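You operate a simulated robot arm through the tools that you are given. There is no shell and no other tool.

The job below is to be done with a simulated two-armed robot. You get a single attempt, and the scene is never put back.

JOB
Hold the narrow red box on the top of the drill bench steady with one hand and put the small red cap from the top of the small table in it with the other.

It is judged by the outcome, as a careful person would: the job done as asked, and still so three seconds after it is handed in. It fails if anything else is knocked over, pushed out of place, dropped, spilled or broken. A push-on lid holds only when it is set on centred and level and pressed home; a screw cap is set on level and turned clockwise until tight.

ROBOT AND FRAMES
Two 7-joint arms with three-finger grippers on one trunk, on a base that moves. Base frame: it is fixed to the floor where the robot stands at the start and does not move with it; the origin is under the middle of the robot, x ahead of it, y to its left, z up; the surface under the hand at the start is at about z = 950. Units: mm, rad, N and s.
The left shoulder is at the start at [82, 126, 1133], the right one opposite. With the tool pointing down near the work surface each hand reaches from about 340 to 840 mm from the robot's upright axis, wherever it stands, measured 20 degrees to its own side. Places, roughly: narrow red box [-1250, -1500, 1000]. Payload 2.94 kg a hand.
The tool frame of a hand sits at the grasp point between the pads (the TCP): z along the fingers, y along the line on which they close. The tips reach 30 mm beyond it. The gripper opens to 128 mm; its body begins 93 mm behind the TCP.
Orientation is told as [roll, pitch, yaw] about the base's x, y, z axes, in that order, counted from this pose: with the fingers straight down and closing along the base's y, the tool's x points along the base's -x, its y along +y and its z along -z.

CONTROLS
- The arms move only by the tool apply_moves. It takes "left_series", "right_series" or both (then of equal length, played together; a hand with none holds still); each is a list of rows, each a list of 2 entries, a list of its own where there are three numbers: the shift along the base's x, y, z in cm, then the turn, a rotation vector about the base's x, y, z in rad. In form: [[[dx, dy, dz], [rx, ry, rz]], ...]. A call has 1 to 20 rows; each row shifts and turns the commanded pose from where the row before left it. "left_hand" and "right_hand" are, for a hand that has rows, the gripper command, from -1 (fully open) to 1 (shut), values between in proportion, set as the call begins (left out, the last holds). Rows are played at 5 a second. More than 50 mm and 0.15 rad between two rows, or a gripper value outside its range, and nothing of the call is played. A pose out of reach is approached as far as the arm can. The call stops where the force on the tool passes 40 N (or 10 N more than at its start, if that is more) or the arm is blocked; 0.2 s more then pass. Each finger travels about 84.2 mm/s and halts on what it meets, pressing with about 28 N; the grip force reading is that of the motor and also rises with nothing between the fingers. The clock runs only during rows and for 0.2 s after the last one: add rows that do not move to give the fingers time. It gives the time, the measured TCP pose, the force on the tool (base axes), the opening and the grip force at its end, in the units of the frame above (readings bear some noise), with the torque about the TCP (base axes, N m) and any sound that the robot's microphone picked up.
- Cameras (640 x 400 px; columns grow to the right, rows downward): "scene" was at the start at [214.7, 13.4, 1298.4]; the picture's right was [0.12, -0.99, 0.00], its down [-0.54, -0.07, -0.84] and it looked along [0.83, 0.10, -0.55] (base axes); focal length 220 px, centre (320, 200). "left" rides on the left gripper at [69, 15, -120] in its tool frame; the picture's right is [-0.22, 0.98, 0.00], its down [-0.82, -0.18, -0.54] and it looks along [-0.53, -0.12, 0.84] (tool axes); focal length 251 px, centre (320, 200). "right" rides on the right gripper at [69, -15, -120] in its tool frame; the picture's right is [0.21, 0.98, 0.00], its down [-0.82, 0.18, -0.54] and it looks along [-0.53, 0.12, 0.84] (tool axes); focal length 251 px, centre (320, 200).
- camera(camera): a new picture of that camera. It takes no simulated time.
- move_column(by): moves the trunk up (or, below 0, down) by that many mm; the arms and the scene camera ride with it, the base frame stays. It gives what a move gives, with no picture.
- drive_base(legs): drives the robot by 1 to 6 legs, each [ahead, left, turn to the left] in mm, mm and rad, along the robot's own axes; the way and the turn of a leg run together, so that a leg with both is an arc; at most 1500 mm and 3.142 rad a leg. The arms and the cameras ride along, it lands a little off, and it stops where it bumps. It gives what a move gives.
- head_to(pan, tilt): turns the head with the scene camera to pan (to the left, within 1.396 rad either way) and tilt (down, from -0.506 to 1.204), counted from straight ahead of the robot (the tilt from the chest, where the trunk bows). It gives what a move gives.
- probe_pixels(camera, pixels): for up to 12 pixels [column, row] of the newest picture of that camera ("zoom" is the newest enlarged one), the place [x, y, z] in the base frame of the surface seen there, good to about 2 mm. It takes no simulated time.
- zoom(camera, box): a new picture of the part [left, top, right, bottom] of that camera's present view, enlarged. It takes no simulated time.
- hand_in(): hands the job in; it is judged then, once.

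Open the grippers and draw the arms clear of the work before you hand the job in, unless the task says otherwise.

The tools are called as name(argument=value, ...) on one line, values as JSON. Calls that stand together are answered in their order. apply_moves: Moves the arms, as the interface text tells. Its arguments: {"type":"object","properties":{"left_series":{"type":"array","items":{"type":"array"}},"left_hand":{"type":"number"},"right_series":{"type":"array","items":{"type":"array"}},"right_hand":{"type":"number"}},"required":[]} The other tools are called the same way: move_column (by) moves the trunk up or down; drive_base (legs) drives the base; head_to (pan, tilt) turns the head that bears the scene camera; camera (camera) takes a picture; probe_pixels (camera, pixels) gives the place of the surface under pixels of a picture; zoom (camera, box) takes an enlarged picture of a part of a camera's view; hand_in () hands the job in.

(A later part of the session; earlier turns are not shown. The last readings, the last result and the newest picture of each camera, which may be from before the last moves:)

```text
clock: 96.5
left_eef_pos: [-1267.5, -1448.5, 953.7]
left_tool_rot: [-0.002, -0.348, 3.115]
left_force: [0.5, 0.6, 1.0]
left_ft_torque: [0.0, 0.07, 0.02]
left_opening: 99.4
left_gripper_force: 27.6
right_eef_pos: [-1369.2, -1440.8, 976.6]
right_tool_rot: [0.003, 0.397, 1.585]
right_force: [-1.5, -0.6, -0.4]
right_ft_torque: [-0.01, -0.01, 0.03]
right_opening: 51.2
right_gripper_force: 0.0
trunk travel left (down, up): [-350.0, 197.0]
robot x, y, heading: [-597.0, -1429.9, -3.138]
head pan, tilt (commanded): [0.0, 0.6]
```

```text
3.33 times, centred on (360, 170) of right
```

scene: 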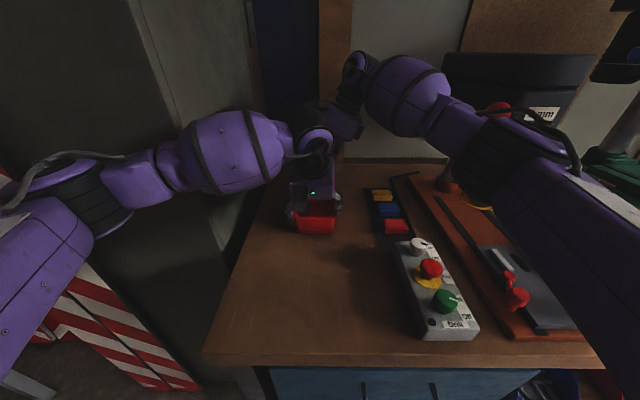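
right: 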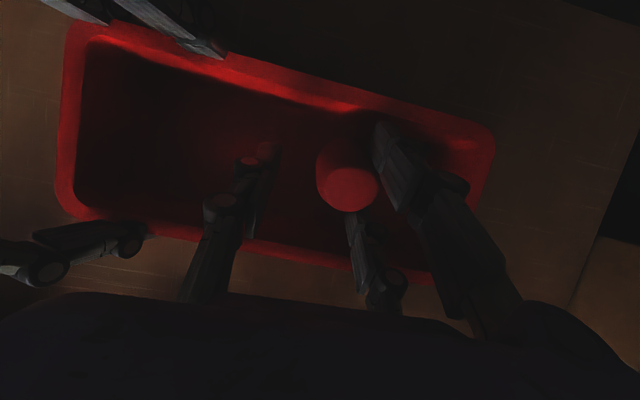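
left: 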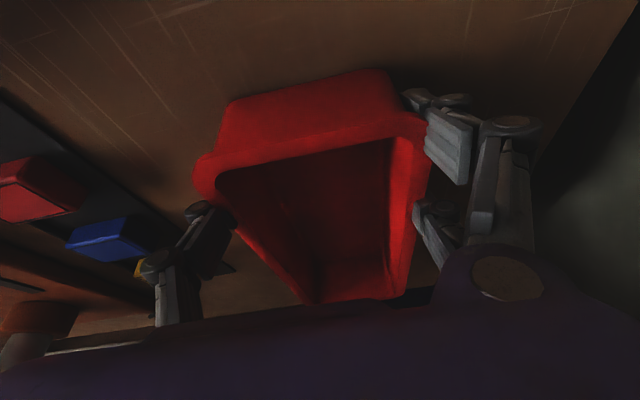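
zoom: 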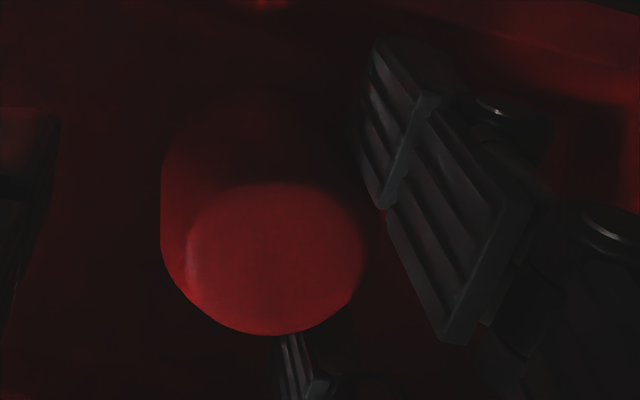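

The creep is slowing down (column 160), so waiting won't do. I'll take the cap back out the way it came, press it down on the free bench area in front of the tray so it slides out of the wedge, and grip it again with the thumb and just one finger. First up and un-lean, along the reverse of the earlier path.

apply_moves(right_series=[[[0, 0, 2.0], [0, 0, 0]], [[0, 0, 3.7], [0, 0, 0]], [[0.48, 2.2, 2.4], [0.08, 0, 0]], [[0.48, 2.2, 2.4], [0.08, 0, 0]], [[0.48, 2.2, 2.4], [0.08, 0, 0]], [[0.48, 2.2, 2.4], [0.08, 0, 0]], [[0.48, 2.2, 2.2], [0.08, 0, 0]], [[0, 0.6, 0], [0, 0, 0]], [[0, 0, 0], [0, 0, 0]]])

camera(camera="right")

camera(camera="scene")

```text
clock: 98.5
left_eef_pos: [-1266.8, -1448.2, 952.8]
left_tool_rot: [-0.002, -0.348, 3.116]
left_force: [-0.2, 0.5, -0.1]
left_ft_torque: [-0.06, -0.05, 0.0]
left_opening: 99.5
left_gripper_force: 28.3
right_eef_pos: [-1343.9, -1323.9, 1152.8]
right_tool_rot: [0.0, -0.003, 1.581]
right_force: [-0.4, -0.2, 0.0]
right_ft_torque: [0.01, 0.01, -0.02]
right_opening: 51.5
right_gripper_force: 0.1
trunk travel left (down, up): [-350.0, 197.0]
robot x, y, heading: [-596.1, -1431.9, -3.135]
head pan, tilt (commanded): [0.0, 0.6]
```

```text
taken
```

right: 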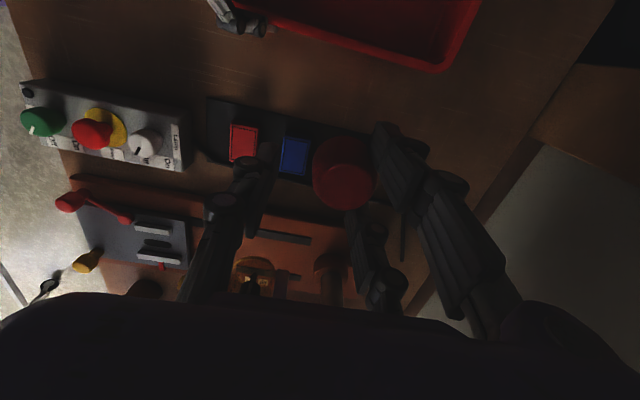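

```text
taken
```

scene: 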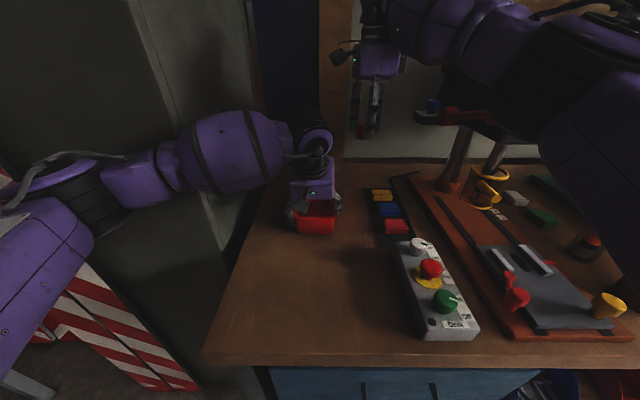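

The cap is still held at (345, 172). I'll cage it by closing the thumb to about 30 mm without squeezing, and draw the hand back along the earlier path toward (-1050, -1314).

apply_moves(right_series=[[[2.4, 0.4, 0], [0, 0, 0]], [[2.4, 0.4, 0], [0, 0, 0]], [[2.4, 0.4, 0], [0, 0, 0]], [[2.4, 0.4, 0], [0, 0, 0]], [[4, 0, 0], [0, 0, 0]], [[4, 0, 0], [0, 0, 0]], [[4, 0, 0], [0, 0, 0]], [[4, 0, 0], [0, 0, 0]], [[1.8, 0, 0], [0, 0, 0]], [[0, 0, 0], [0, 0, 0]]], right_hand=0.53)

camera(camera="right")

camera(camera="scene")

```text
clock: 100.8
left_eef_pos: [-1266.9, -1450.4, 951.4]
left_tool_rot: [-0.001, -0.347, 3.115]
left_force: [1.2, -1.0, 0.0]
left_ft_torque: [0.0, 0.01, 0.02]
left_opening: 99.3
left_gripper_force: 27.9
right_eef_pos: [-1070.4, -1307.4, 1150.7]
right_tool_rot: [-0.001, -0.005, 1.584]
right_force: [0.4, -0.3, -0.3]
right_ft_torque: [0.01, 0.01, 0.05]
right_opening: 30.2
right_gripper_force: 0.1
trunk travel left (down, up): [-350.0, 197.0]
robot x, y, heading: [-599.5, -1430.4, -3.133]
head pan, tilt (commanded): [0.0, 0.6]
```

```text
taken
```

right: 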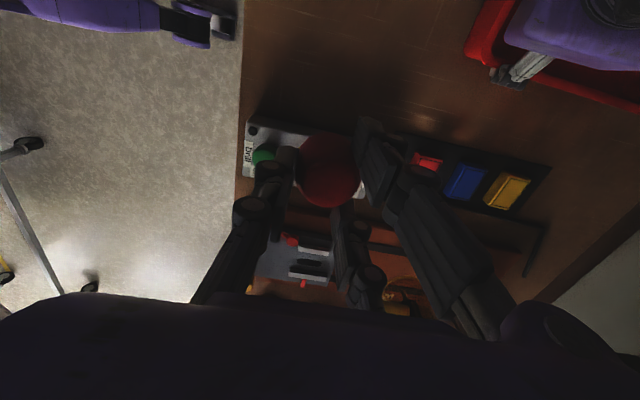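

```text
taken
```

scene: 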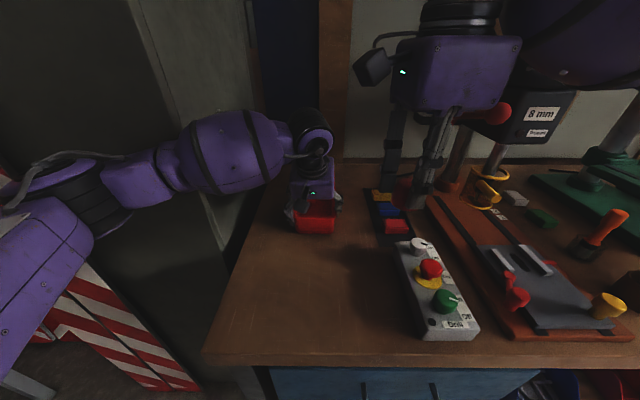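

I'm at (-1070, -1307, 1151) with the cap caged. I'll shift over free bench at about (-1060, -1345) and lower to z ≈ 965, which leaves the cap bottom about 25 mm above the bench, then check.

apply_moves(right_series=[[[0.5, -1.9, 0], [0, 0, 0]], [[0.5, -1.9, -3], [0, 0, 0]], [[0, 0, -4], [0, 0, 0]], [[0, 0, -4], [0, 0, 0]], [[0, 0, -4], [0, 0, 0]], [[0, 0, -3.5], [0, 0, 0]], [[0, 0, 0], [0, 0, 0]]])

camera(camera="right")

camera(camera="scene")

```text
clock: 102.3
left_eef_pos: [-1267.2, -1449.2, 953.0]
left_tool_rot: [-0.002, -0.347, 3.116]
left_force: [-0.6, 0.8, 0.0]
left_ft_torque: [-0.01, 0.0, -0.08]
left_opening: 99.5
left_gripper_force: 28.1
right_eef_pos: [-1060.6, -1346.8, 965.0]
right_tool_rot: [-0.001, -0.002, 1.58]
right_force: [-0.5, -0.6, 0.2]
right_ft_torque: [-0.02, 0.01, -0.01]
right_opening: 30.2
right_gripper_force: 0.1
trunk travel left (down, up): [-350.0, 197.0]
robot x, y, heading: [-596.8, -1432.3, -3.135]
head pan, tilt (commanded): [0.0, 0.6]
```

```text
taken
```

right: 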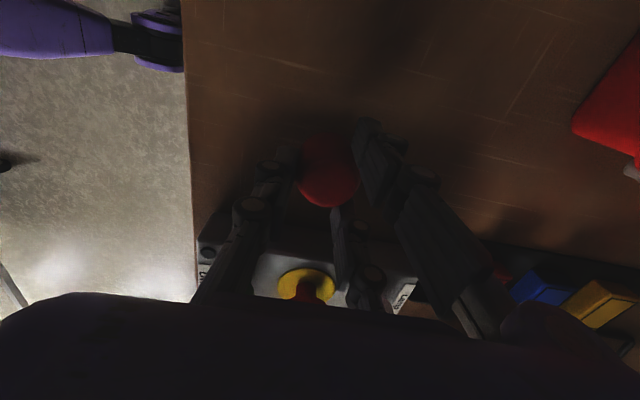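

```text
taken
```

scene: 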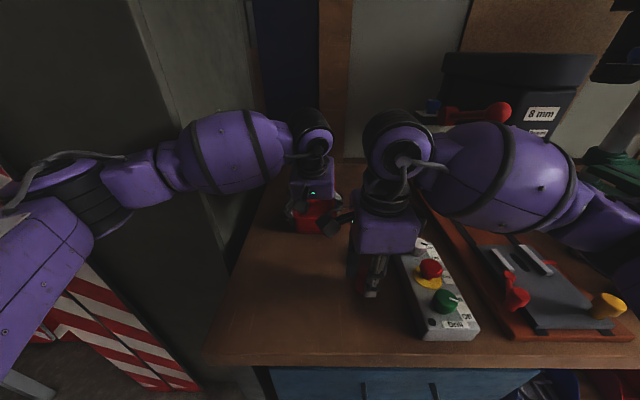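

The hand is above clear bench (panel visible at (300, 280) in the right view). I'll open the thumb to about 60 mm for room and lower until the cap nearly touches.

apply_moves(right_series=[[[0, 0, 0], [0, 0, 0]], [[0, 0, -1.0], [0, 0, 0]], [[0, 0, -0.8], [0, 0, 0]], [[0, 0, -0.4], [0, 0, 0]], [[0, 0, 0], [0, 0, 0]]], right_hand=0.06)

zoom(camera="right", box=[240, 90, 460, 250])

probe_pixels(camera="zoom", pixels=[[320, 260], [270, 230], [370, 230], [320, 180], [320, 130], [320, 80], [260, 300], [400, 100]])

```text
clock: 103.5
left_eef_pos: [-1266.5, -1448.7, 952.0]
left_tool_rot: [-0.002, -0.348, 3.116]
left_force: [0.2, 0.4, 0.5]
left_ft_torque: [-0.02, 0.04, -0.06]
left_opening: 99.3
left_gripper_force: 27.7
right_eef_pos: [-1061.4, -1346.4, 945.6]
right_tool_rot: [-0.001, -0.001, 1.581]
right_force: [-0.2, -1.0, -0.3]
right_ft_torque: [0.01, -0.03, 0.02]
right_opening: 60.1
right_gripper_force: 0.0
trunk travel left (down, up): [-350.0, 197.0]
robot x, y, heading: [-597.2, -1427.8, -3.132]
head pan, tilt (commanded): [0.0, 0.6]
```

```text
2.50 times, centred on (350, 170) of right
```

zoom: 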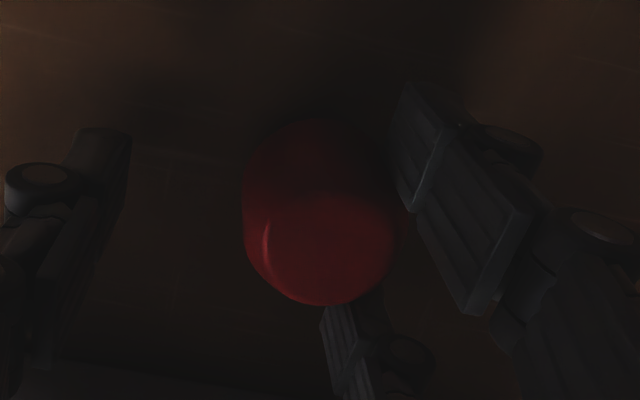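

```text
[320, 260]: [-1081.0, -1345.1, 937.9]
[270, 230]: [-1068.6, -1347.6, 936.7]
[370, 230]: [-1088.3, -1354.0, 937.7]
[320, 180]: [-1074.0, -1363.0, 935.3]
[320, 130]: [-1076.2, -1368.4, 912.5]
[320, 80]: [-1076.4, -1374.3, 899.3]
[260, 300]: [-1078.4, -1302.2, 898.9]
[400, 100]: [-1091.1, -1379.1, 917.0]
```

The cap top is at z ≈ 938, so its bottom is about 5 mm above the bench. I'll lower until it touches and press in small steps.

apply_moves(right_series=[[[0, 0, -0.4], [0, 0, 0]], [[0, 0, -0.2], [0, 0, 0]], [[0, 0, -0.2], [0, 0, 0]], [[0, 0, 0], [0, 0, 0]]])

zoom(camera="right", box=[240, 90, 460, 250])

probe_pixels(camera="zoom", pixels=[[320, 260], [270, 230], [370, 230], [320, 200], [320, 180], [250, 200], [390, 240]])

```text
clock: 104.5
left_eef_pos: [-1268.2, -1449.2, 951.2]
left_tool_rot: [-0.002, -0.348, 3.115]
left_force: [-0.7, 0.3, 1.1]
left_ft_torque: [-0.02, -0.03, 0.01]
left_opening: 99.6
left_gripper_force: 27.6
right_eef_pos: [-1061.2, -1345.2, 936.5]
right_tool_rot: [0.0, -0.002, 1.58]
right_force: [0.7, -0.4, -0.1]
right_ft_torque: [-0.01, -0.02, -0.04]
right_opening: 60.3
right_gripper_force: 0.0
trunk travel left (down, up): [-350.0, 197.0]
robot x, y, heading: [-598.9, -1429.4, -3.138]
head pan, tilt (commanded): [0.0, 0.6]
```

```text
2.50 times, centred on (350, 170) of right
```

zoom: 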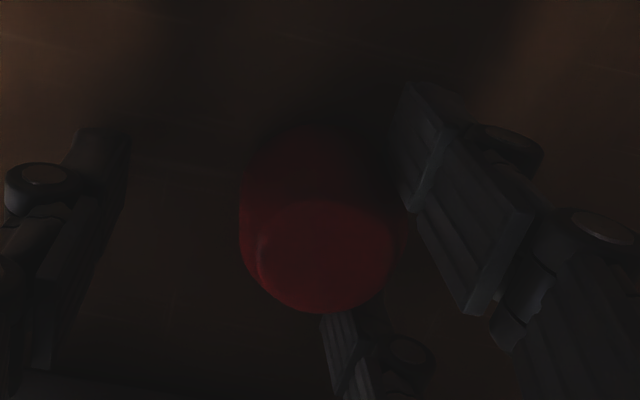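

```text
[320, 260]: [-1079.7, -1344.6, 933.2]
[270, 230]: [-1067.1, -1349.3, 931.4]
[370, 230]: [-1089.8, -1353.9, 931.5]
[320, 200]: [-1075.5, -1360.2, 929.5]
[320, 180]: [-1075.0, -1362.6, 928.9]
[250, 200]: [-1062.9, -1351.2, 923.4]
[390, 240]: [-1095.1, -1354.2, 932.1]
```

The cap has slid up about 3 mm between the fingers and the force reads zero, so it may be free. I'll move the fingers slightly away from it (toward -x) and raise a little to test.

apply_moves(right_series=[[[-0.4, 0, 0], [0, 0, 0]], [[-0.4, 0, 0], [0, 0, 0]], [[0, 0, 1.0], [0, 0, 0]], [[0, 0, 1.0], [0, 0, 0]], [[0, 0, 0], [0, 0, 0]]])

camera(camera="right")

zoom(camera="right", box=[240, 90, 460, 250])

probe_pixels(camera="zoom", pixels=[[320, 240], [270, 220], [370, 220], [300, 200], [320, 160], [250, 200], [340, 230], [300, 180]])

```text
clock: 105.8
left_eef_pos: [-1267.0, -1448.4, 951.6]
left_tool_rot: [-0.001, -0.349, 3.116]
left_force: [0.2, -1.0, -0.3]
left_ft_torque: [-0.05, -0.03, -0.05]
left_opening: 99.7
left_gripper_force: 27.6
right_eef_pos: [-1069.1, -1345.8, 955.5]
right_tool_rot: [0.001, -0.001, 1.582]
right_force: [0.5, 0.4, 0.0]
right_ft_torque: [-0.03, 0.02, 0.01]
right_opening: 60.2
right_gripper_force: 0.0
trunk travel left (down, up): [-350.0, 197.0]
robot x, y, heading: [-598.8, -1429.5, -3.132]
head pan, tilt (commanded): [0.0, 0.6]
```

```text
taken
```

right: 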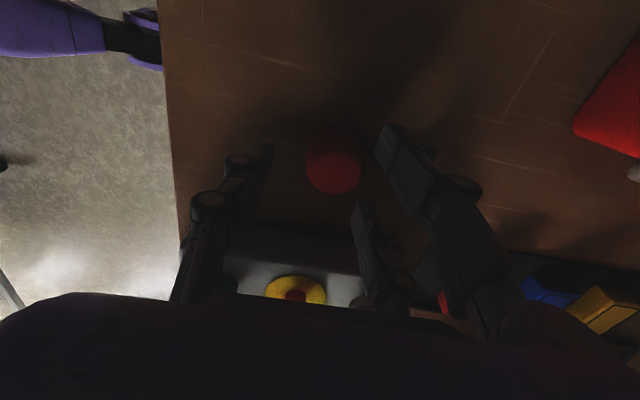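

```text
2.50 times, centred on (350, 170) of right
```

zoom: 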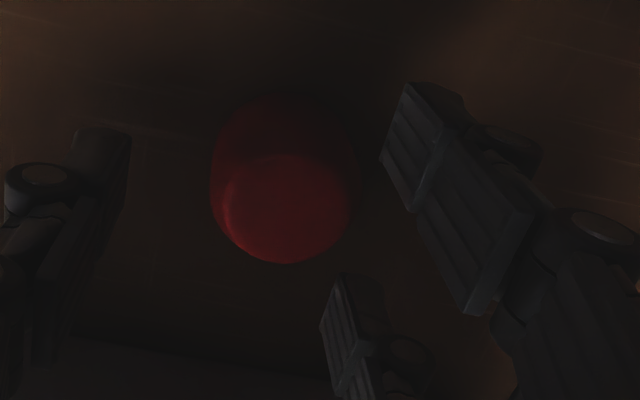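

```text
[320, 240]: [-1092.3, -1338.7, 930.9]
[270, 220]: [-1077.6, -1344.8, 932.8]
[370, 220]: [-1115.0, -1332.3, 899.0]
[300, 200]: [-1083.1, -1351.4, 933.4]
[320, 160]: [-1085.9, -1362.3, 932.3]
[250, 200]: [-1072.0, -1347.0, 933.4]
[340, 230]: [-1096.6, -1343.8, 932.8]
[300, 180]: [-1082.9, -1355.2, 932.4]
```

The cap now stands free on the bench, its top at z 933, centre about (-1082, -1350). I'll open to about 96 mm, rise above it, and shift to TCP (-1082, -1364) so the cap lies between the thumb and only the +y finger.

apply_moves(right_series=[[[0, 0, 2.0], [0, 0, 0]], [[0, 0, 0], [0, 0, 0]], [[-0.65, -0.9, 0], [0, 0, 0]], [[-0.65, -0.9, 0], [0, 0, 0]], [[0, 0, 0], [0, 0, 0]]], right_hand=-0.5)

camera(camera="right")

zoom(camera="right", box=[200, 80, 460, 260])

```text
clock: 107.0
left_eef_pos: [-1266.3, -1448.6, 952.5]
left_tool_rot: [-0.003, -0.347, 3.116]
left_force: [-0.1, 0.5, 1.4]
left_ft_torque: [0.03, -0.02, -0.01]
left_opening: 99.5
left_gripper_force: 27.6
right_eef_pos: [-1082.5, -1364.6, 977.3]
right_tool_rot: [0.001, -0.003, 1.58]
right_force: [-0.6, -0.8, -0.4]
right_ft_torque: [0.03, -0.02, 0.02]
right_opening: 95.9
right_gripper_force: 0.0
trunk travel left (down, up): [-350.0, 197.0]
robot x, y, heading: [-599.2, -1431.7, -3.136]
head pan, tilt (commanded): [0.0, 0.6]
```

```text
taken
```

right: 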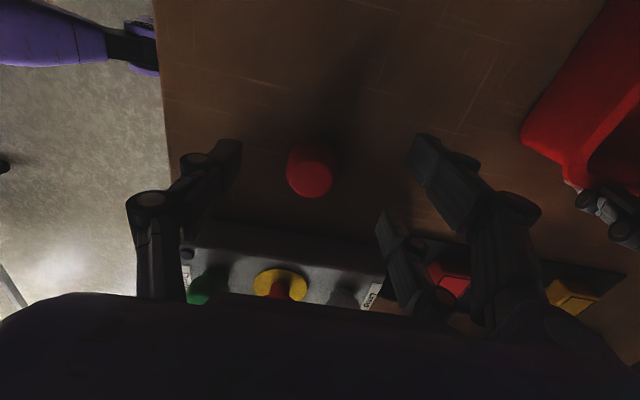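

```text
2.22 times, centred on (330, 170) of right
```

zoom: 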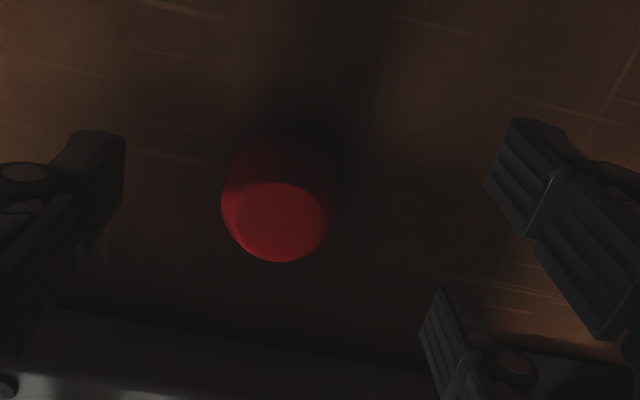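

I'll probe the cap's top edge, the fingers and the thumb in this view to check the offset.

probe_pixels(camera="zoom", pixels=[[275, 220], [230, 215], [325, 220], [275, 185], [275, 257], [300, 190], [445, 300], [430, 330], [455, 345], [515, 130], [110, 140], [110, 180]])

```text
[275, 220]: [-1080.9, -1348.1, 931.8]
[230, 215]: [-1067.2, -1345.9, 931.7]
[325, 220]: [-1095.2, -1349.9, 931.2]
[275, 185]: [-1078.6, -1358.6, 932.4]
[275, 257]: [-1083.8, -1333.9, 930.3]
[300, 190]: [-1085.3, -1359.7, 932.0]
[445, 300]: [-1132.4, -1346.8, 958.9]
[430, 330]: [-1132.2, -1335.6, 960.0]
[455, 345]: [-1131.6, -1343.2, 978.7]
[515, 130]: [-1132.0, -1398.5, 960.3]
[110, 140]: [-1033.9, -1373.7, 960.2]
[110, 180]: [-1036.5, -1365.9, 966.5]
```

The cap centre is (-1081.5, -1347), and the finger and thumb edges are about 4 mm too far to -y for a balanced pinch. I'll shift +4 mm in y, lower to TCP z ≈ 945, and look before closing.

apply_moves(right_series=[[[0.1, 0.4, -1.0], [0, 0, 0]], [[0, 0, -1.2], [0, 0, 0]], [[0, 0, -1.0], [0, 0, 0]], [[0, 0, 0], [0, 0, 0]]])

zoom(camera="right", box=[200, 80, 460, 260])

probe_pixels(camera="zoom", pixels=[[275, 250], [445, 300], [430, 330], [515, 130], [110, 140], [110, 180], [220, 260], [340, 260], [275, 200], [275, 300]])

```text
clock: 108.0
left_eef_pos: [-1266.6, -1448.9, 951.7]
left_tool_rot: [-0.001, -0.347, 3.117]
left_force: [0.7, -0.2, 0.6]
left_ft_torque: [-0.02, 0.02, 0.05]
left_opening: 99.8
left_gripper_force: 28.3
right_eef_pos: [-1081.8, -1360.0, 944.5]
right_tool_rot: [-0.001, -0.001, 1.581]
right_force: [0.4, -0.3, -0.5]
right_ft_torque: [0.01, 0.01, -0.01]
right_opening: 96.1
right_gripper_force: 0.0
trunk travel left (down, up): [-350.0, 197.0]
robot x, y, heading: [-602.3, -1430.7, -3.132]
head pan, tilt (commanded): [0.0, 0.6]
```

```text
2.22 times, centred on (330, 170) of right
```

zoom: 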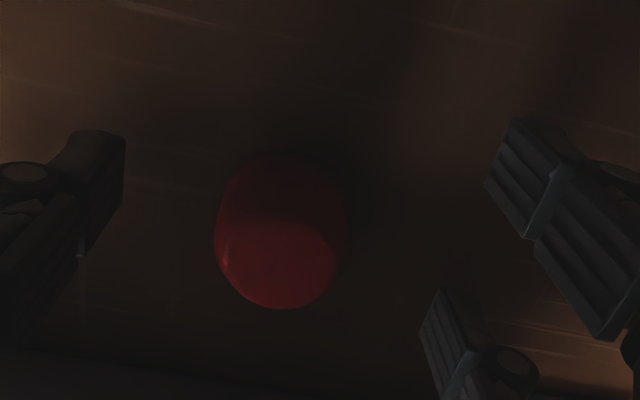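

```text
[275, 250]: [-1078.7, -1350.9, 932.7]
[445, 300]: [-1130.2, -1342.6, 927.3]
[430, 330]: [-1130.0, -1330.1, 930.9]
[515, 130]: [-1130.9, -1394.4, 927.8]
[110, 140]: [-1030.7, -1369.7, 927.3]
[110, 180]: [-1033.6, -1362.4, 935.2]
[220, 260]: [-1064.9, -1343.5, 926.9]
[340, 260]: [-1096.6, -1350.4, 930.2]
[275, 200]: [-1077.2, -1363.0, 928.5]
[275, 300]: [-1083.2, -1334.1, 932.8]
```

The cap centre (≈ -1348) now lies midway between the finger's edge (-1342.6) and the thumb's edge (≈ -1352). I'll close the hand.

apply_moves(right_series=[[[0, 0, 0], [0, 0, 0]], [[0, 0, 0], [0, 0, 0]], [[0, 0, 0], [0, 0, 0]], [[0, 0, 0], [0, 0, 0]], [[0, 0, 0], [0, 0, 0]], [[0, 0, 0], [0, 0, 0]]], right_hand=1)

camera(camera="right")

zoom(camera="right", box=[240, 90, 460, 250])

```text
clock: 109.3
left_eef_pos: [-1267.5, -1448.8, 951.5]
left_tool_rot: [-0.001, -0.348, 3.115]
left_force: [-0.4, 0.0, 0.4]
left_ft_torque: [-0.02, 0.0, -0.02]
left_opening: 99.6
left_gripper_force: 27.7
right_eef_pos: [-1081.2, -1360.3, 945.3]
right_tool_rot: [0.001, 0.0, 1.581]
right_force: [0.5, 0.0, 0.7]
right_ft_torque: [0.0, 0.01, -0.01]
right_opening: 36.1
right_gripper_force: 28.0
trunk travel left (down, up): [-350.0, 197.0]
robot x, y, heading: [-600.3, -1431.1, -3.136]
head pan, tilt (commanded): [0.0, 0.6]
```

```text
taken
```

right: 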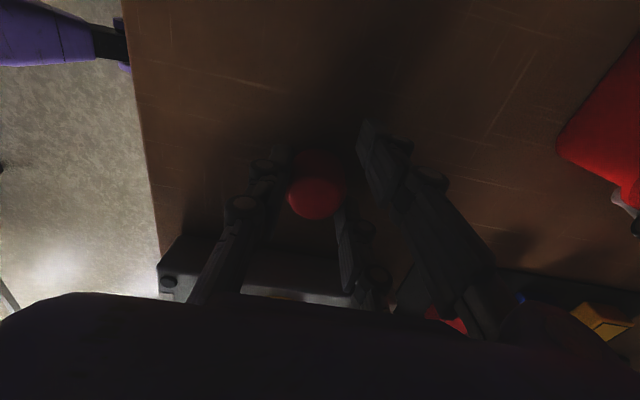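

```text
2.50 times, centred on (350, 170) of right
```

zoom: 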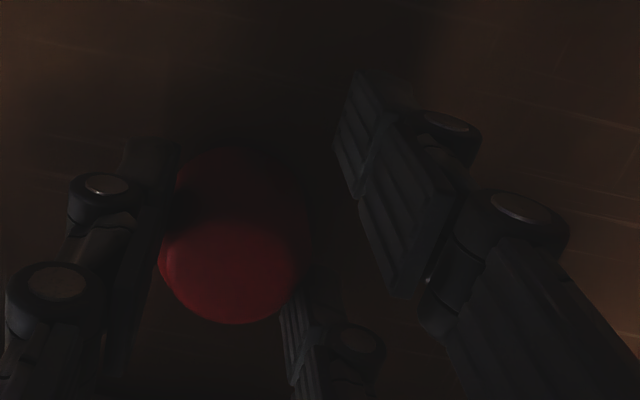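

It closed to 36 mm with 28 N on thumb and one finger, not wedged. I'll lift slowly and check the hold.

apply_moves(right_series=[[[0, 0, 0.8], [0, 0, 0]], [[0, 0, 1.5], [0, 0, 0]], [[0, 0, 2.5], [0, 0, 0]], [[0, 0, 0], [0, 0, 0]]])

camera(camera="right")

zoom(camera="right", box=[240, 90, 460, 250])

probe_pixels(camera="zoom", pixels=[[235, 270], [200, 250], [280, 260], [235, 230], [230, 300], [235, 180]])

```text
clock: 110.3
left_eef_pos: [-1266.5, -1448.8, 953.2]
left_tool_rot: [-0.002, -0.346, 3.115]
left_force: [0.8, -0.7, 1.1]
left_ft_torque: [-0.02, 0.04, 0.05]
left_opening: 99.5
left_gripper_force: 28.0
right_eef_pos: [-1080.1, -1359.1, 993.8]
right_tool_rot: [0.0, -0.001, 1.582]
right_force: [0.3, 1.0, 0.2]
right_ft_torque: [0.02, 0.02, 0.01]
right_opening: 35.9
right_gripper_force: 28.2
trunk travel left (down, up): [-350.0, 197.0]
robot x, y, heading: [-599.9, -1431.1, -3.131]
head pan, tilt (commanded): [0.0, 0.6]
```

```text
taken
```

right: 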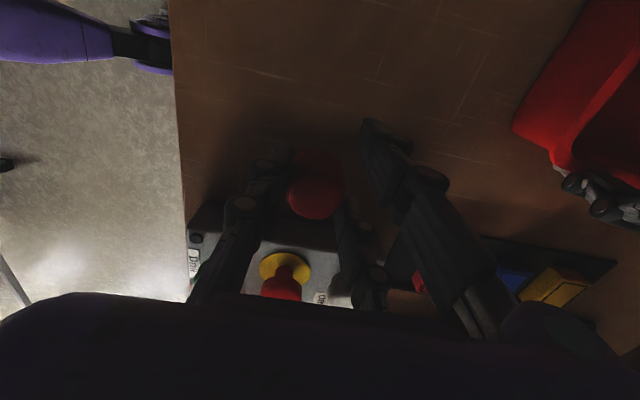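

```text
2.50 times, centred on (350, 170) of right
```

zoom: 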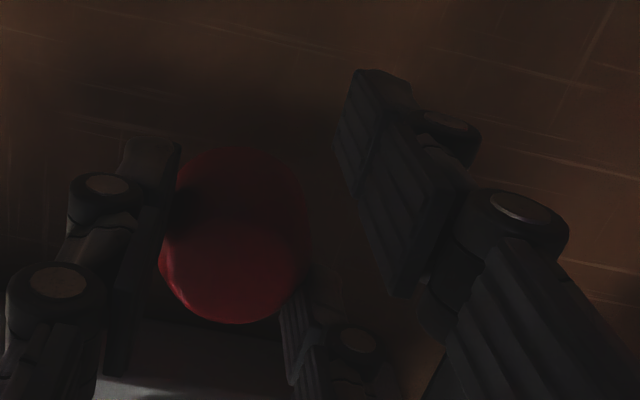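

```text
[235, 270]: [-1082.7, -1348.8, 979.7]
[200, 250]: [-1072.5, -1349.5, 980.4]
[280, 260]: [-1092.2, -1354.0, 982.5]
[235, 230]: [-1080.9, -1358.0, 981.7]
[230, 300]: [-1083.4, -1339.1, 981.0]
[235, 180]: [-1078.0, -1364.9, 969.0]
```

The cap lifts securely, its top 13 mm below the TCP. I'll carry it back along the same path: up to z ≈ 1151, then forward along y ≈ -1314 to x ≈ -1250.

apply_moves(right_series=[[[0.2, 1.1, 3.9], [0, 0, 0]], [[0.2, 1.1, 3.9], [0, 0, 0]], [[0.2, 1.1, 3.9], [0, 0, 0]], [[0.2, 1.1, 3.9], [0, 0, 0]], [[-3.5, 0, 0], [0, 0, 0]], [[-3.5, 0, 0], [0, 0, 0]], [[-3.5, 0, 0], [0, 0, 0]], [[-3.5, 0, 0], [0, 0, 0]], [[-3.5, 0, 0], [0, 0, 0]], [[0, 0, 0], [0, 0, 0]]])

camera(camera="scene")

camera(camera="right")

```text
clock: 112.5
left_eef_pos: [-1266.3, -1449.0, 952.4]
left_tool_rot: [-0.002, -0.348, 3.116]
left_force: [0.9, -0.2, 0.2]
left_ft_torque: [0.11, 0.09, -0.02]
left_opening: 99.4
left_gripper_force: 28.3
right_eef_pos: [-1249.1, -1316.3, 1148.7]
right_tool_rot: [-0.001, -0.003, 1.58]
right_force: [-0.3, 0.7, -0.2]
right_ft_torque: [-0.04, 0.0, 0.0]
right_opening: 35.8
right_gripper_force: 28.6
trunk travel left (down, up): [-350.0, 197.0]
robot x, y, heading: [-601.2, -1432.1, -3.135]
head pan, tilt (commanded): [0.0, 0.6]
```

```text
taken
```

scene: 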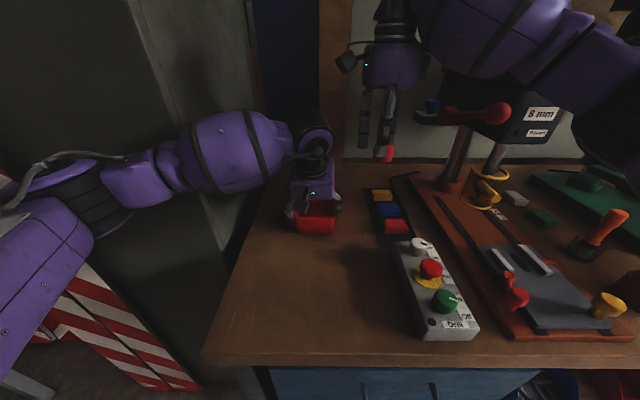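

```text
taken
```

right: 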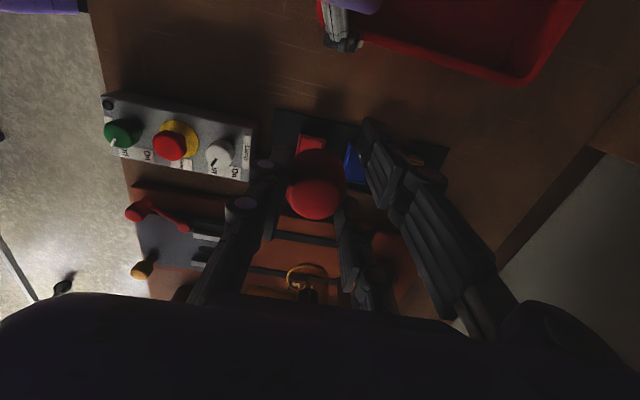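

The grip holds at the same waypoint. I'll extend to x ≈ -1345, then lean the hand -0.4 rad and swing over the tray as before, to about (-1369, -1441, 1032).

apply_moves(right_series=[[[-2.4, -0.25, 0], [0, 0, 0]], [[-2.4, -0.25, 0], [0, 0, 0]], [[-2.4, -0.25, 0], [0, 0, 0]], [[-2.4, -0.25, 0], [0, 0, 0]], [[0, 0, 0], [0, 0, 0]], [[-0.48, -2.2, -2.0], [-0.08, 0, 0]], [[-0.48, -2.3, -2.4], [-0.08, 0, 0]], [[-0.48, -2.3, -2.4], [-0.08, 0, 0]], [[-0.48, -2.3, -2.4], [-0.08, 0, 0]], [[-0.48, -2.4, -2.4], [-0.08, 0, 0]], [[0, 0, 0], [0, 0, 0]]])

camera(camera="right")

zoom(camera="right", box=[100, 30, 470, 260])

camera(camera="scene")

```text
clock: 115.0
left_eef_pos: [-1267.7, -1448.2, 953.3]
left_tool_rot: [-0.004, -0.347, 3.117]
left_force: [1.2, 0.8, 0.9]
left_ft_torque: [0.02, 0.12, 0.05]
left_opening: 99.3
left_gripper_force: 27.9
right_eef_pos: [-1369.7, -1441.4, 1032.4]
right_tool_rot: [0.005, 0.398, 1.582]
right_force: [1.2, -0.3, -1.4]
right_ft_torque: [-0.01, 0.01, -0.05]
right_opening: 35.1
right_gripper_force: 27.6
trunk travel left (down, up): [-350.0, 197.0]
robot x, y, heading: [-600.4, -1429.4, -3.137]
head pan, tilt (commanded): [0.0, 0.6]
```

```text
taken
```

right: 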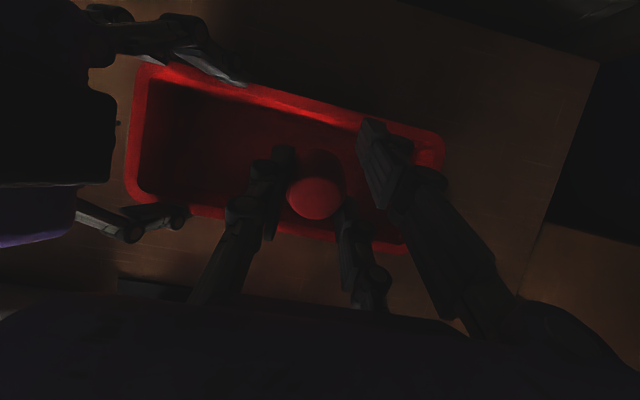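

```text
1.73 times, centred on (285, 145) of right
```

zoom: 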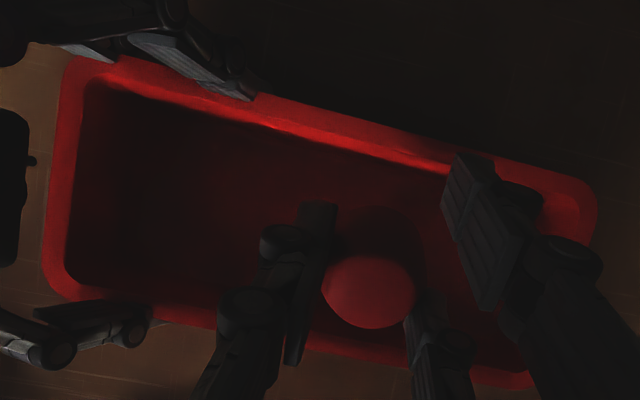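

```text
taken
```

scene: 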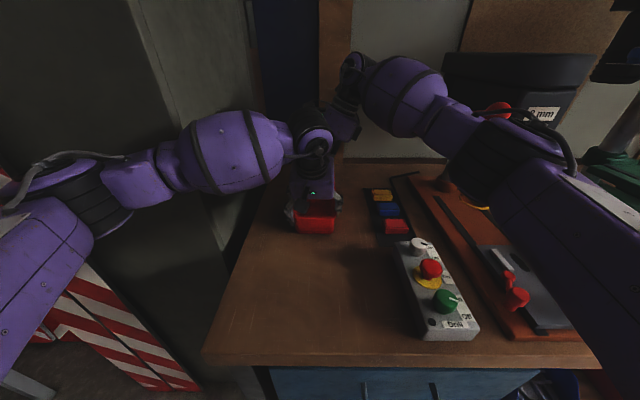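

The cap is again over the tray, at zoom (370, 290), held at 35 mm. I'll lower it 56 mm in small steps to TCP z ≈ 976.

apply_moves(right_series=[[[0, 0, -1.5], [0, 0, 0]], [[0, 0, -1.5], [0, 0, 0]], [[0, -0.05, -1.0], [0, 0, 0]], [[0, 0, -0.9], [0, 0, 0]], [[0, 0, -0.7], [0, 0, 0]], [[0, 0, 0], [0, 0, 0]]])

zoom(camera="right", box=[100, 30, 470, 260])

zoom(camera="left", box=[180, 60, 460, 320])

```text
clock: 116.3
left_eef_pos: [-1268.3, -1449.4, 952.4]
left_tool_rot: [-0.004, -0.349, 3.116]
left_force: [0.1, -0.4, 1.1]
left_ft_torque: [0.01, -0.07, 0.04]
left_opening: 99.1
left_gripper_force: 27.7
right_eef_pos: [-1369.0, -1441.8, 977.3]
right_tool_rot: [0.002, 0.396, 1.584]
right_force: [0.7, 0.0, -0.1]
right_ft_torque: [0.02, -0.05, 0.01]
right_opening: 35.0
right_gripper_force: 28.2
trunk travel left (down, up): [-350.0, 197.0]
robot x, y, heading: [-597.8, -1430.9, -3.133]
head pan, tilt (commanded): [0.0, 0.6]
```

```text
1.73 times, centred on (285, 145) of right
```

zoom: 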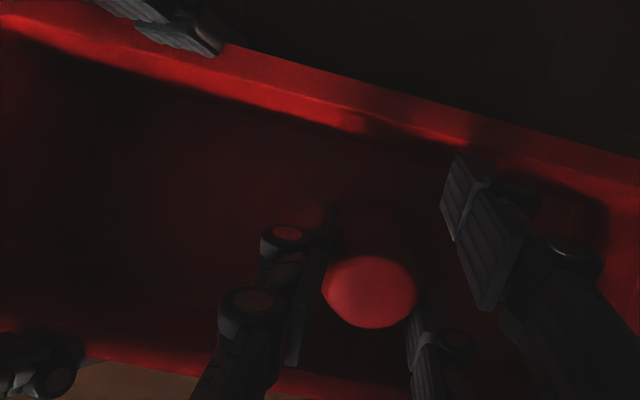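

```text
1.54 times, centred on (320, 190) of left
```

zoom: 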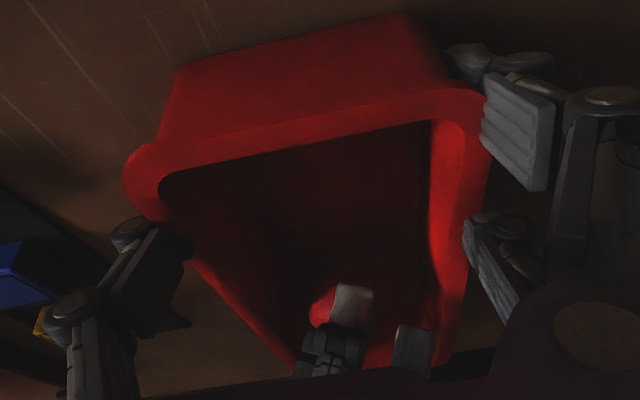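

The cap is inside the tray with no contact force. I'll open the hand to about 62 mm to let it go.

apply_moves(right_series=[[[0, 0, 0], [0, 0, 0]], [[0, 0, 0], [0, 0, 0]], [[0, 0, 0], [0, 0, 0]], [[0, 0, 0], [0, 0, 0]], [[0, 0, 0], [0, 0, 0]]], right_hand=0.03)

camera(camera="right")

zoom(camera="right", box=[100, 30, 470, 260])

probe_pixels(camera="zoom", pixels=[[370, 230], [370, 290], [350, 260], [390, 260], [340, 220], [400, 220], [320, 160], [370, 190]])

```text
clock: 117.5
left_eef_pos: [-1267.9, -1448.7, 951.9]
left_tool_rot: [-0.001, -0.348, 3.115]
left_force: [-0.3, 0.5, 0.1]
left_ft_torque: [-0.02, 0.0, 0.04]
left_opening: 99.6
left_gripper_force: 27.7
right_eef_pos: [-1369.0, -1441.5, 977.5]
right_tool_rot: [0.003, 0.397, 1.583]
right_force: [0.5, 0.7, -0.1]
right_ft_torque: [0.0, 0.02, 0.03]
right_opening: 62.2
right_gripper_force: 0.1
trunk travel left (down, up): [-350.0, 197.0]
robot x, y, heading: [-600.4, -1427.1, -3.134]
head pan, tilt (commanded): [0.0, 0.6]
```

```text
taken
```

right: 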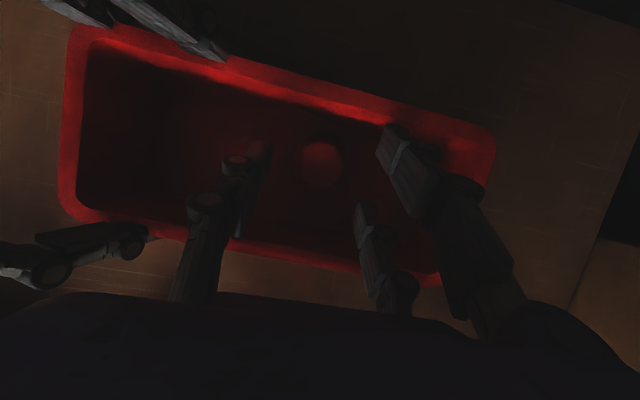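

```text
1.73 times, centred on (285, 145) of right
```

zoom: 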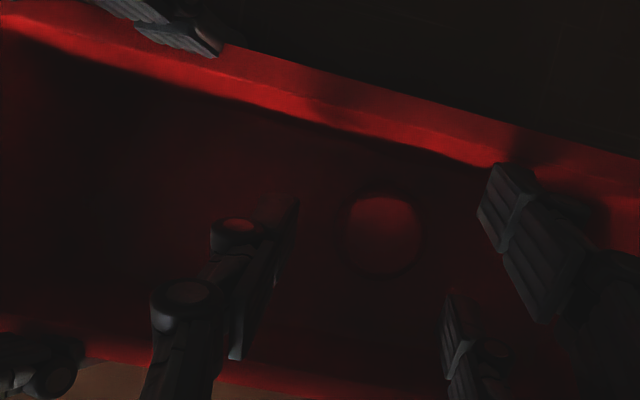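

```text
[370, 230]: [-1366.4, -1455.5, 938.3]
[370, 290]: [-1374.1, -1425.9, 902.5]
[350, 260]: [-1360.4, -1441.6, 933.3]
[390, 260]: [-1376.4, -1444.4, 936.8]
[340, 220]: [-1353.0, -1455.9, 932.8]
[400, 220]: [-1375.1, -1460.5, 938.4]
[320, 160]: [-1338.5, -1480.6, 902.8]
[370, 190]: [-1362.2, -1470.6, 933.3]
```

The cap now stands upright on the tray's floor, its top at z ≈ 938, centre about (-1367, -1452). I'll raise the right hand straight up, un-lean, and withdraw along the same path.

apply_moves(right_series=[[[0, 0, 2.0], [0, 0, 0]], [[0, 0, 3.7], [0, 0, 0]], [[0.48, 2.2, 2.4], [0.08, 0, 0]], [[0.48, 2.2, 2.4], [0.08, 0, 0]], [[0.48, 2.3, 2.4], [0.08, 0, 0]], [[0.48, 2.3, 2.4], [0.08, 0, 0]], [[0.48, 2.5, 2.2], [0.08, 0, 0]], [[0, 0, 0], [0, 0, 0]], [[2.4, 0.25, 0], [0, 0, 0]], [[2.4, 0.25, 0], [0, 0, 0]], [[2.4, 0.25, 0], [0, 0, 0]], [[2.4, 0.25, 0], [0, 0, 0]], [[3.5, 0, 0], [0, 0, 0]], [[3.5, 0, 0], [0, 0, 0]], [[3.5, 0, 0], [0, 0, 0]], [[3.5, 0, 0], [0, 0, 0]], [[3.5, 0, 0], [0, 0, 0]], [[0, 0, 0], [0, 0, 0]]])

camera(camera="scene")

camera(camera="left")

```text
clock: 121.3
left_eef_pos: [-1267.0, -1448.7, 954.1]
left_tool_rot: [-0.003, -0.347, 3.116]
left_force: [-0.3, -0.3, -0.1]
left_ft_torque: [-0.04, -0.08, 0.0]
left_opening: 99.5
left_gripper_force: 27.9
right_eef_pos: [-1073.0, -1317.1, 1151.8]
right_tool_rot: [0.0, -0.001, 1.581]
right_force: [0.4, -0.8, -0.6]
right_ft_torque: [0.02, 0.0, 0.0]
right_opening: 62.0
right_gripper_force: 0.0
trunk travel left (down, up): [-350.0, 197.0]
robot x, y, heading: [-599.0, -1428.1, -3.14]
head pan, tilt (commanded): [0.0, 0.6]
```

```text
taken
```

scene: 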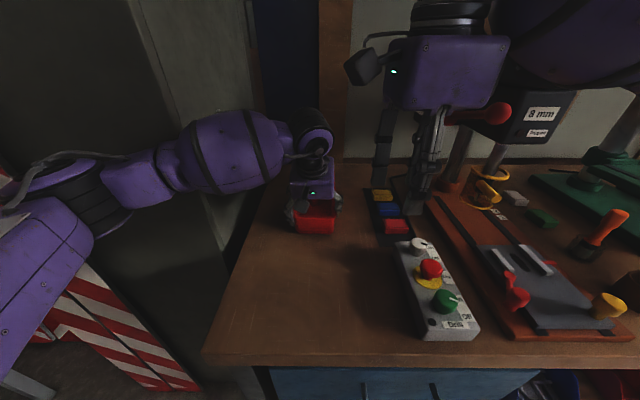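

```text
taken
```

left: 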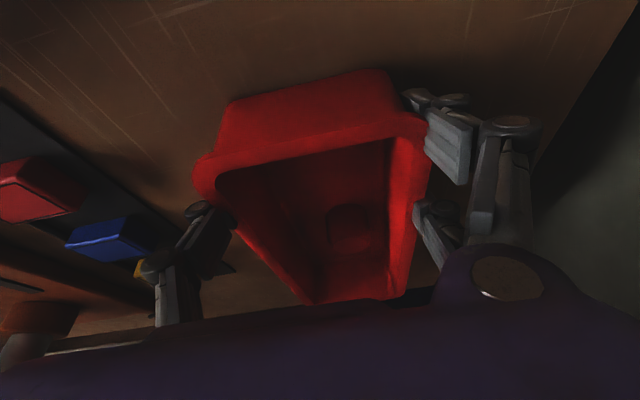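

The cap is visible in the tray at (345, 225) in the left view, and the tray is still in place. I'll move the right hand aside, then open the left hand fully to let go of the tray.

apply_moves(right_series=[[[1.5, 1.8, 1.5], [0, 0, 0]], [[1.5, 1.8, 1.5], [0, 0, 0]], [[1.5, 1.8, 1.5], [0, 0, 0]], [[1.5, 1.8, 1.5], [0, 0, 0]], [[1.5, 1.8, 1.5], [0, 0, 0]], [[0, 0, 0], [0, 0, 0]]])

apply_moves(left_series=[[[0, 0, 0], [0, 0, 0]], [[0, 0, 0], [0, 0, 0]], [[0, 0, 0], [0, 0, 0]], [[0, 0, 0], [0, 0, 0]]], left_hand=-1)

camera(camera="left")

camera(camera="scene")

```text
clock: 122.8
left_eef_pos: [-1266.8, -1449.6, 952.3]
left_tool_rot: [-0.002, -0.347, 3.116]
left_force: [-1.1, -0.3, 0.2]
left_ft_torque: [-0.06, -0.13, -0.03]
left_opening: 99.6
left_gripper_force: 27.8
right_eef_pos: [-998.8, -1227.0, 1227.1]
right_tool_rot: [-0.002, -0.002, 1.579]
right_force: [0.8, -0.2, 0.8]
right_ft_torque: [0.03, 0.0, -0.01]
right_opening: 62.0
right_gripper_force: 0.1
trunk travel left (down, up): [-350.0, 197.0]
robot x, y, heading: [-600.4, -1430.3, -3.135]
head pan, tilt (commanded): [0.0, 0.6]
```

```text
clock: 123.8
left_eef_pos: [-1266.4, -1449.0, 952.5]
left_tool_rot: [-0.001, -0.349, 3.114]
left_force: [-0.4, 0.3, 0.3]
left_ft_torque: [0.01, 0.0, -0.01]
left_opening: 127.9
left_gripper_force: 0.0
right_eef_pos: [-998.0, -1227.7, 1227.3]
right_tool_rot: [-0.001, 0.0, 1.583]
right_force: [0.8, 0.2, 0.3]
right_ft_torque: [-0.04, 0.02, 0.01]
right_opening: 62.2
right_gripper_force: 0.1
trunk travel left (down, up): [-350.0, 197.0]
robot x, y, heading: [-595.0, -1430.2, -3.135]
head pan, tilt (commanded): [0.0, 0.6]
```

```text
taken
```

left: 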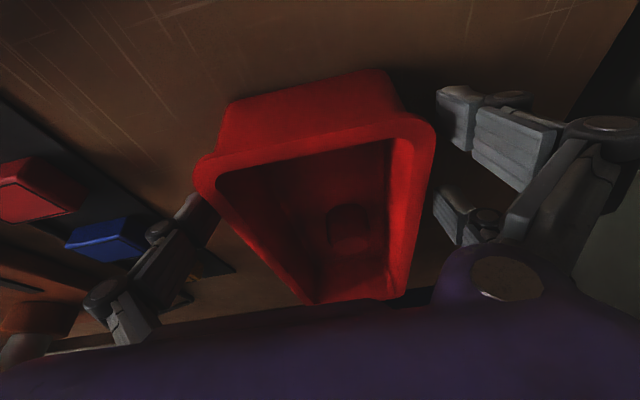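

```text
taken
```

scene: 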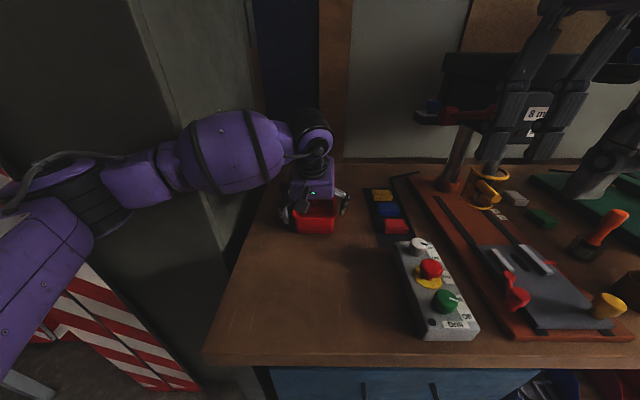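

The left hand has let go and stands clear of the tray on both sides. I'll raise it straight up 11 cm, then withdraw it along its approach path.

apply_moves(left_series=[[[0, 0, 1.0], [0, 0, 0]], [[0, 0, 2.5], [0, 0, 0]], [[0, 0, 2.5], [0, 0, 0]], [[0, 0, 2.5], [0, 0, 0]], [[0, 0, 2.4], [0, 0, 0]], [[1.9, 0, 1.3], [0, -0.02, 0]], [[1.9, 0, 1.3], [0, -0.02, 0]], [[3.7, 0, 2.5], [0, -0.042, 0.006]], [[3.7, 0, 2.5], [0, -0.042, 0.006]], [[3.7, 0, 2.5], [0, -0.042, 0.006]], [[3.7, 0, 2.5], [0, -0.042, 0.006]], [[3.7, 0, 2.5], [0, -0.042, 0.006]], [[0, 0, 0], [0, 0, 0]]])

camera(camera="scene")

zoom(camera="scene", box=[250, 150, 400, 250])

```text
clock: 126.5
left_eef_pos: [-1044.9, -1450.2, 1213.6]
left_tool_rot: [-0.005, -0.096, -3.139]
left_force: [-0.2, 0.2, -0.9]
left_ft_torque: [-0.02, -0.01, 0.02]
left_opening: 128.0
left_gripper_force: 0.0
right_eef_pos: [-998.9, -1226.6, 1227.8]
right_tool_rot: [-0.001, -0.001, 1.58]
right_force: [0.2, -0.1, -0.1]
right_ft_torque: [-0.01, -0.02, 0.0]
right_opening: 62.1
right_gripper_force: 0.0
trunk travel left (down, up): [-350.0, 197.0]
robot x, y, heading: [-601.8, -1432.7, -3.134]
head pan, tilt (commanded): [0.0, 0.6]
```

```text
taken
```

scene: 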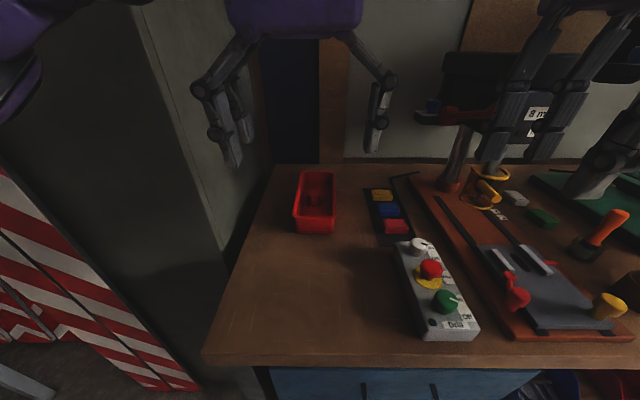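

```text
4.00 times, centred on (325, 200) of scene
```

zoom: 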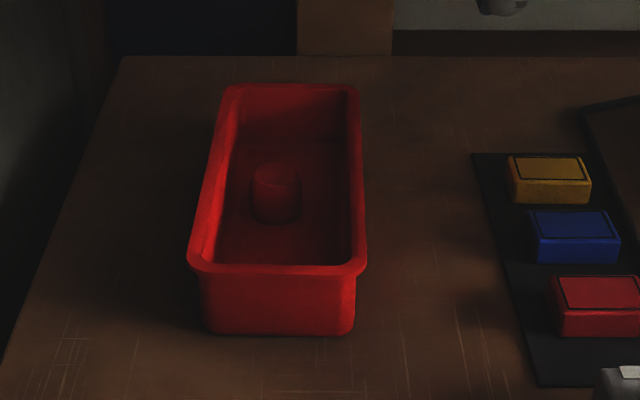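

The cap stands upright in the tray, zoom (275, 190), and the tray and its neighbours are where they were. I'll open the right hand fully and back the robot away from the bench.

apply_moves(right_series=[[[1.0, 0, 1.0], [0, 0, 0]], [[1.0, 0, 1.0], [0, 0, 0]], [[0, 0, 0], [0, 0, 0]], [[0, 0, 0], [0, 0, 0]]], right_hand=-1)

drive_base(legs=[[-250, 0, 0]])

camera(camera="scene")

zoom(camera="scene", box=[240, 120, 440, 260])

```text
clock: 127.5
left_eef_pos: [-1044.3, -1448.9, 1212.5]
left_tool_rot: [-0.005, -0.099, -3.136]
left_force: [0.6, 0.0, -0.4]
left_ft_torque: [-0.02, 0.01, -0.03]
left_opening: 128.1
left_gripper_force: 0.1
right_eef_pos: [-978.0, -1224.1, 1248.0]
right_tool_rot: [-0.001, -0.001, 1.583]
right_force: [-0.3, -0.1, 0.1]
right_ft_torque: [0.01, -0.02, 0.05]
right_opening: 128.1
right_gripper_force: 0.1
trunk travel left (down, up): [-350.0, 197.0]
robot x, y, heading: [-598.2, -1431.9, -3.137]
head pan, tilt (commanded): [0.0, 0.6]
```

```text
clock: 129.4
left_eef_pos: [-792.4, -1448.5, 1213.9]
left_tool_rot: [-0.006, -0.095, -3.136]
left_force: [0.4, -0.2, 0.3]
left_ft_torque: [0.01, -0.02, 0.0]
left_opening: 127.8
left_gripper_force: 0.1
right_eef_pos: [-725.4, -1224.8, 1246.7]
right_tool_rot: [-0.001, -0.001, 1.582]
right_force: [-0.2, -0.8, -0.1]
right_ft_torque: [0.0, -0.02, 0.0]
right_opening: 128.1
right_gripper_force: 0.0
trunk travel left (down, up): [-350.0, 197.0]
robot x, y, heading: [-347.2, -1426.1, -3.132]
head pan, tilt (commanded): [0.0, 0.6]
```

```text
taken
```

scene: 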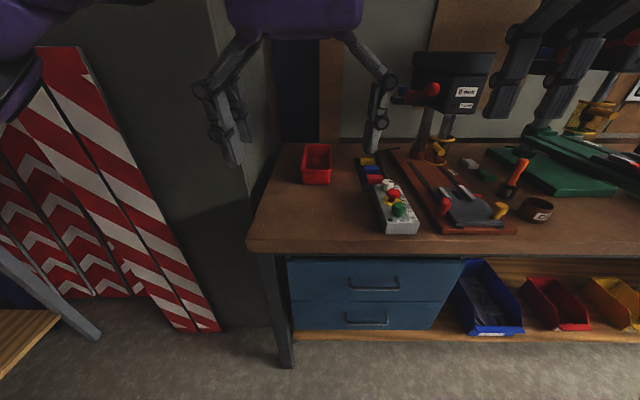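

```text
2.86 times, centred on (340, 190) of scene
```

zoom: 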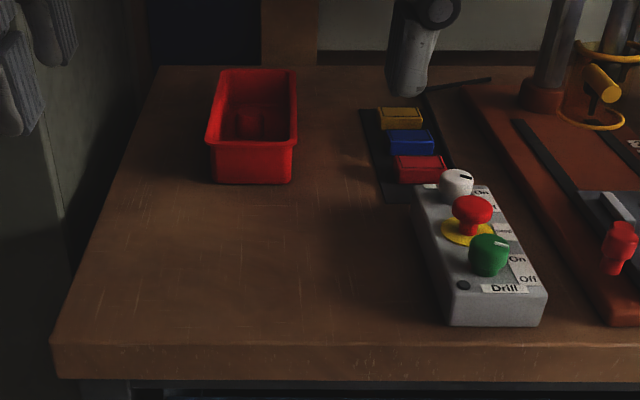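

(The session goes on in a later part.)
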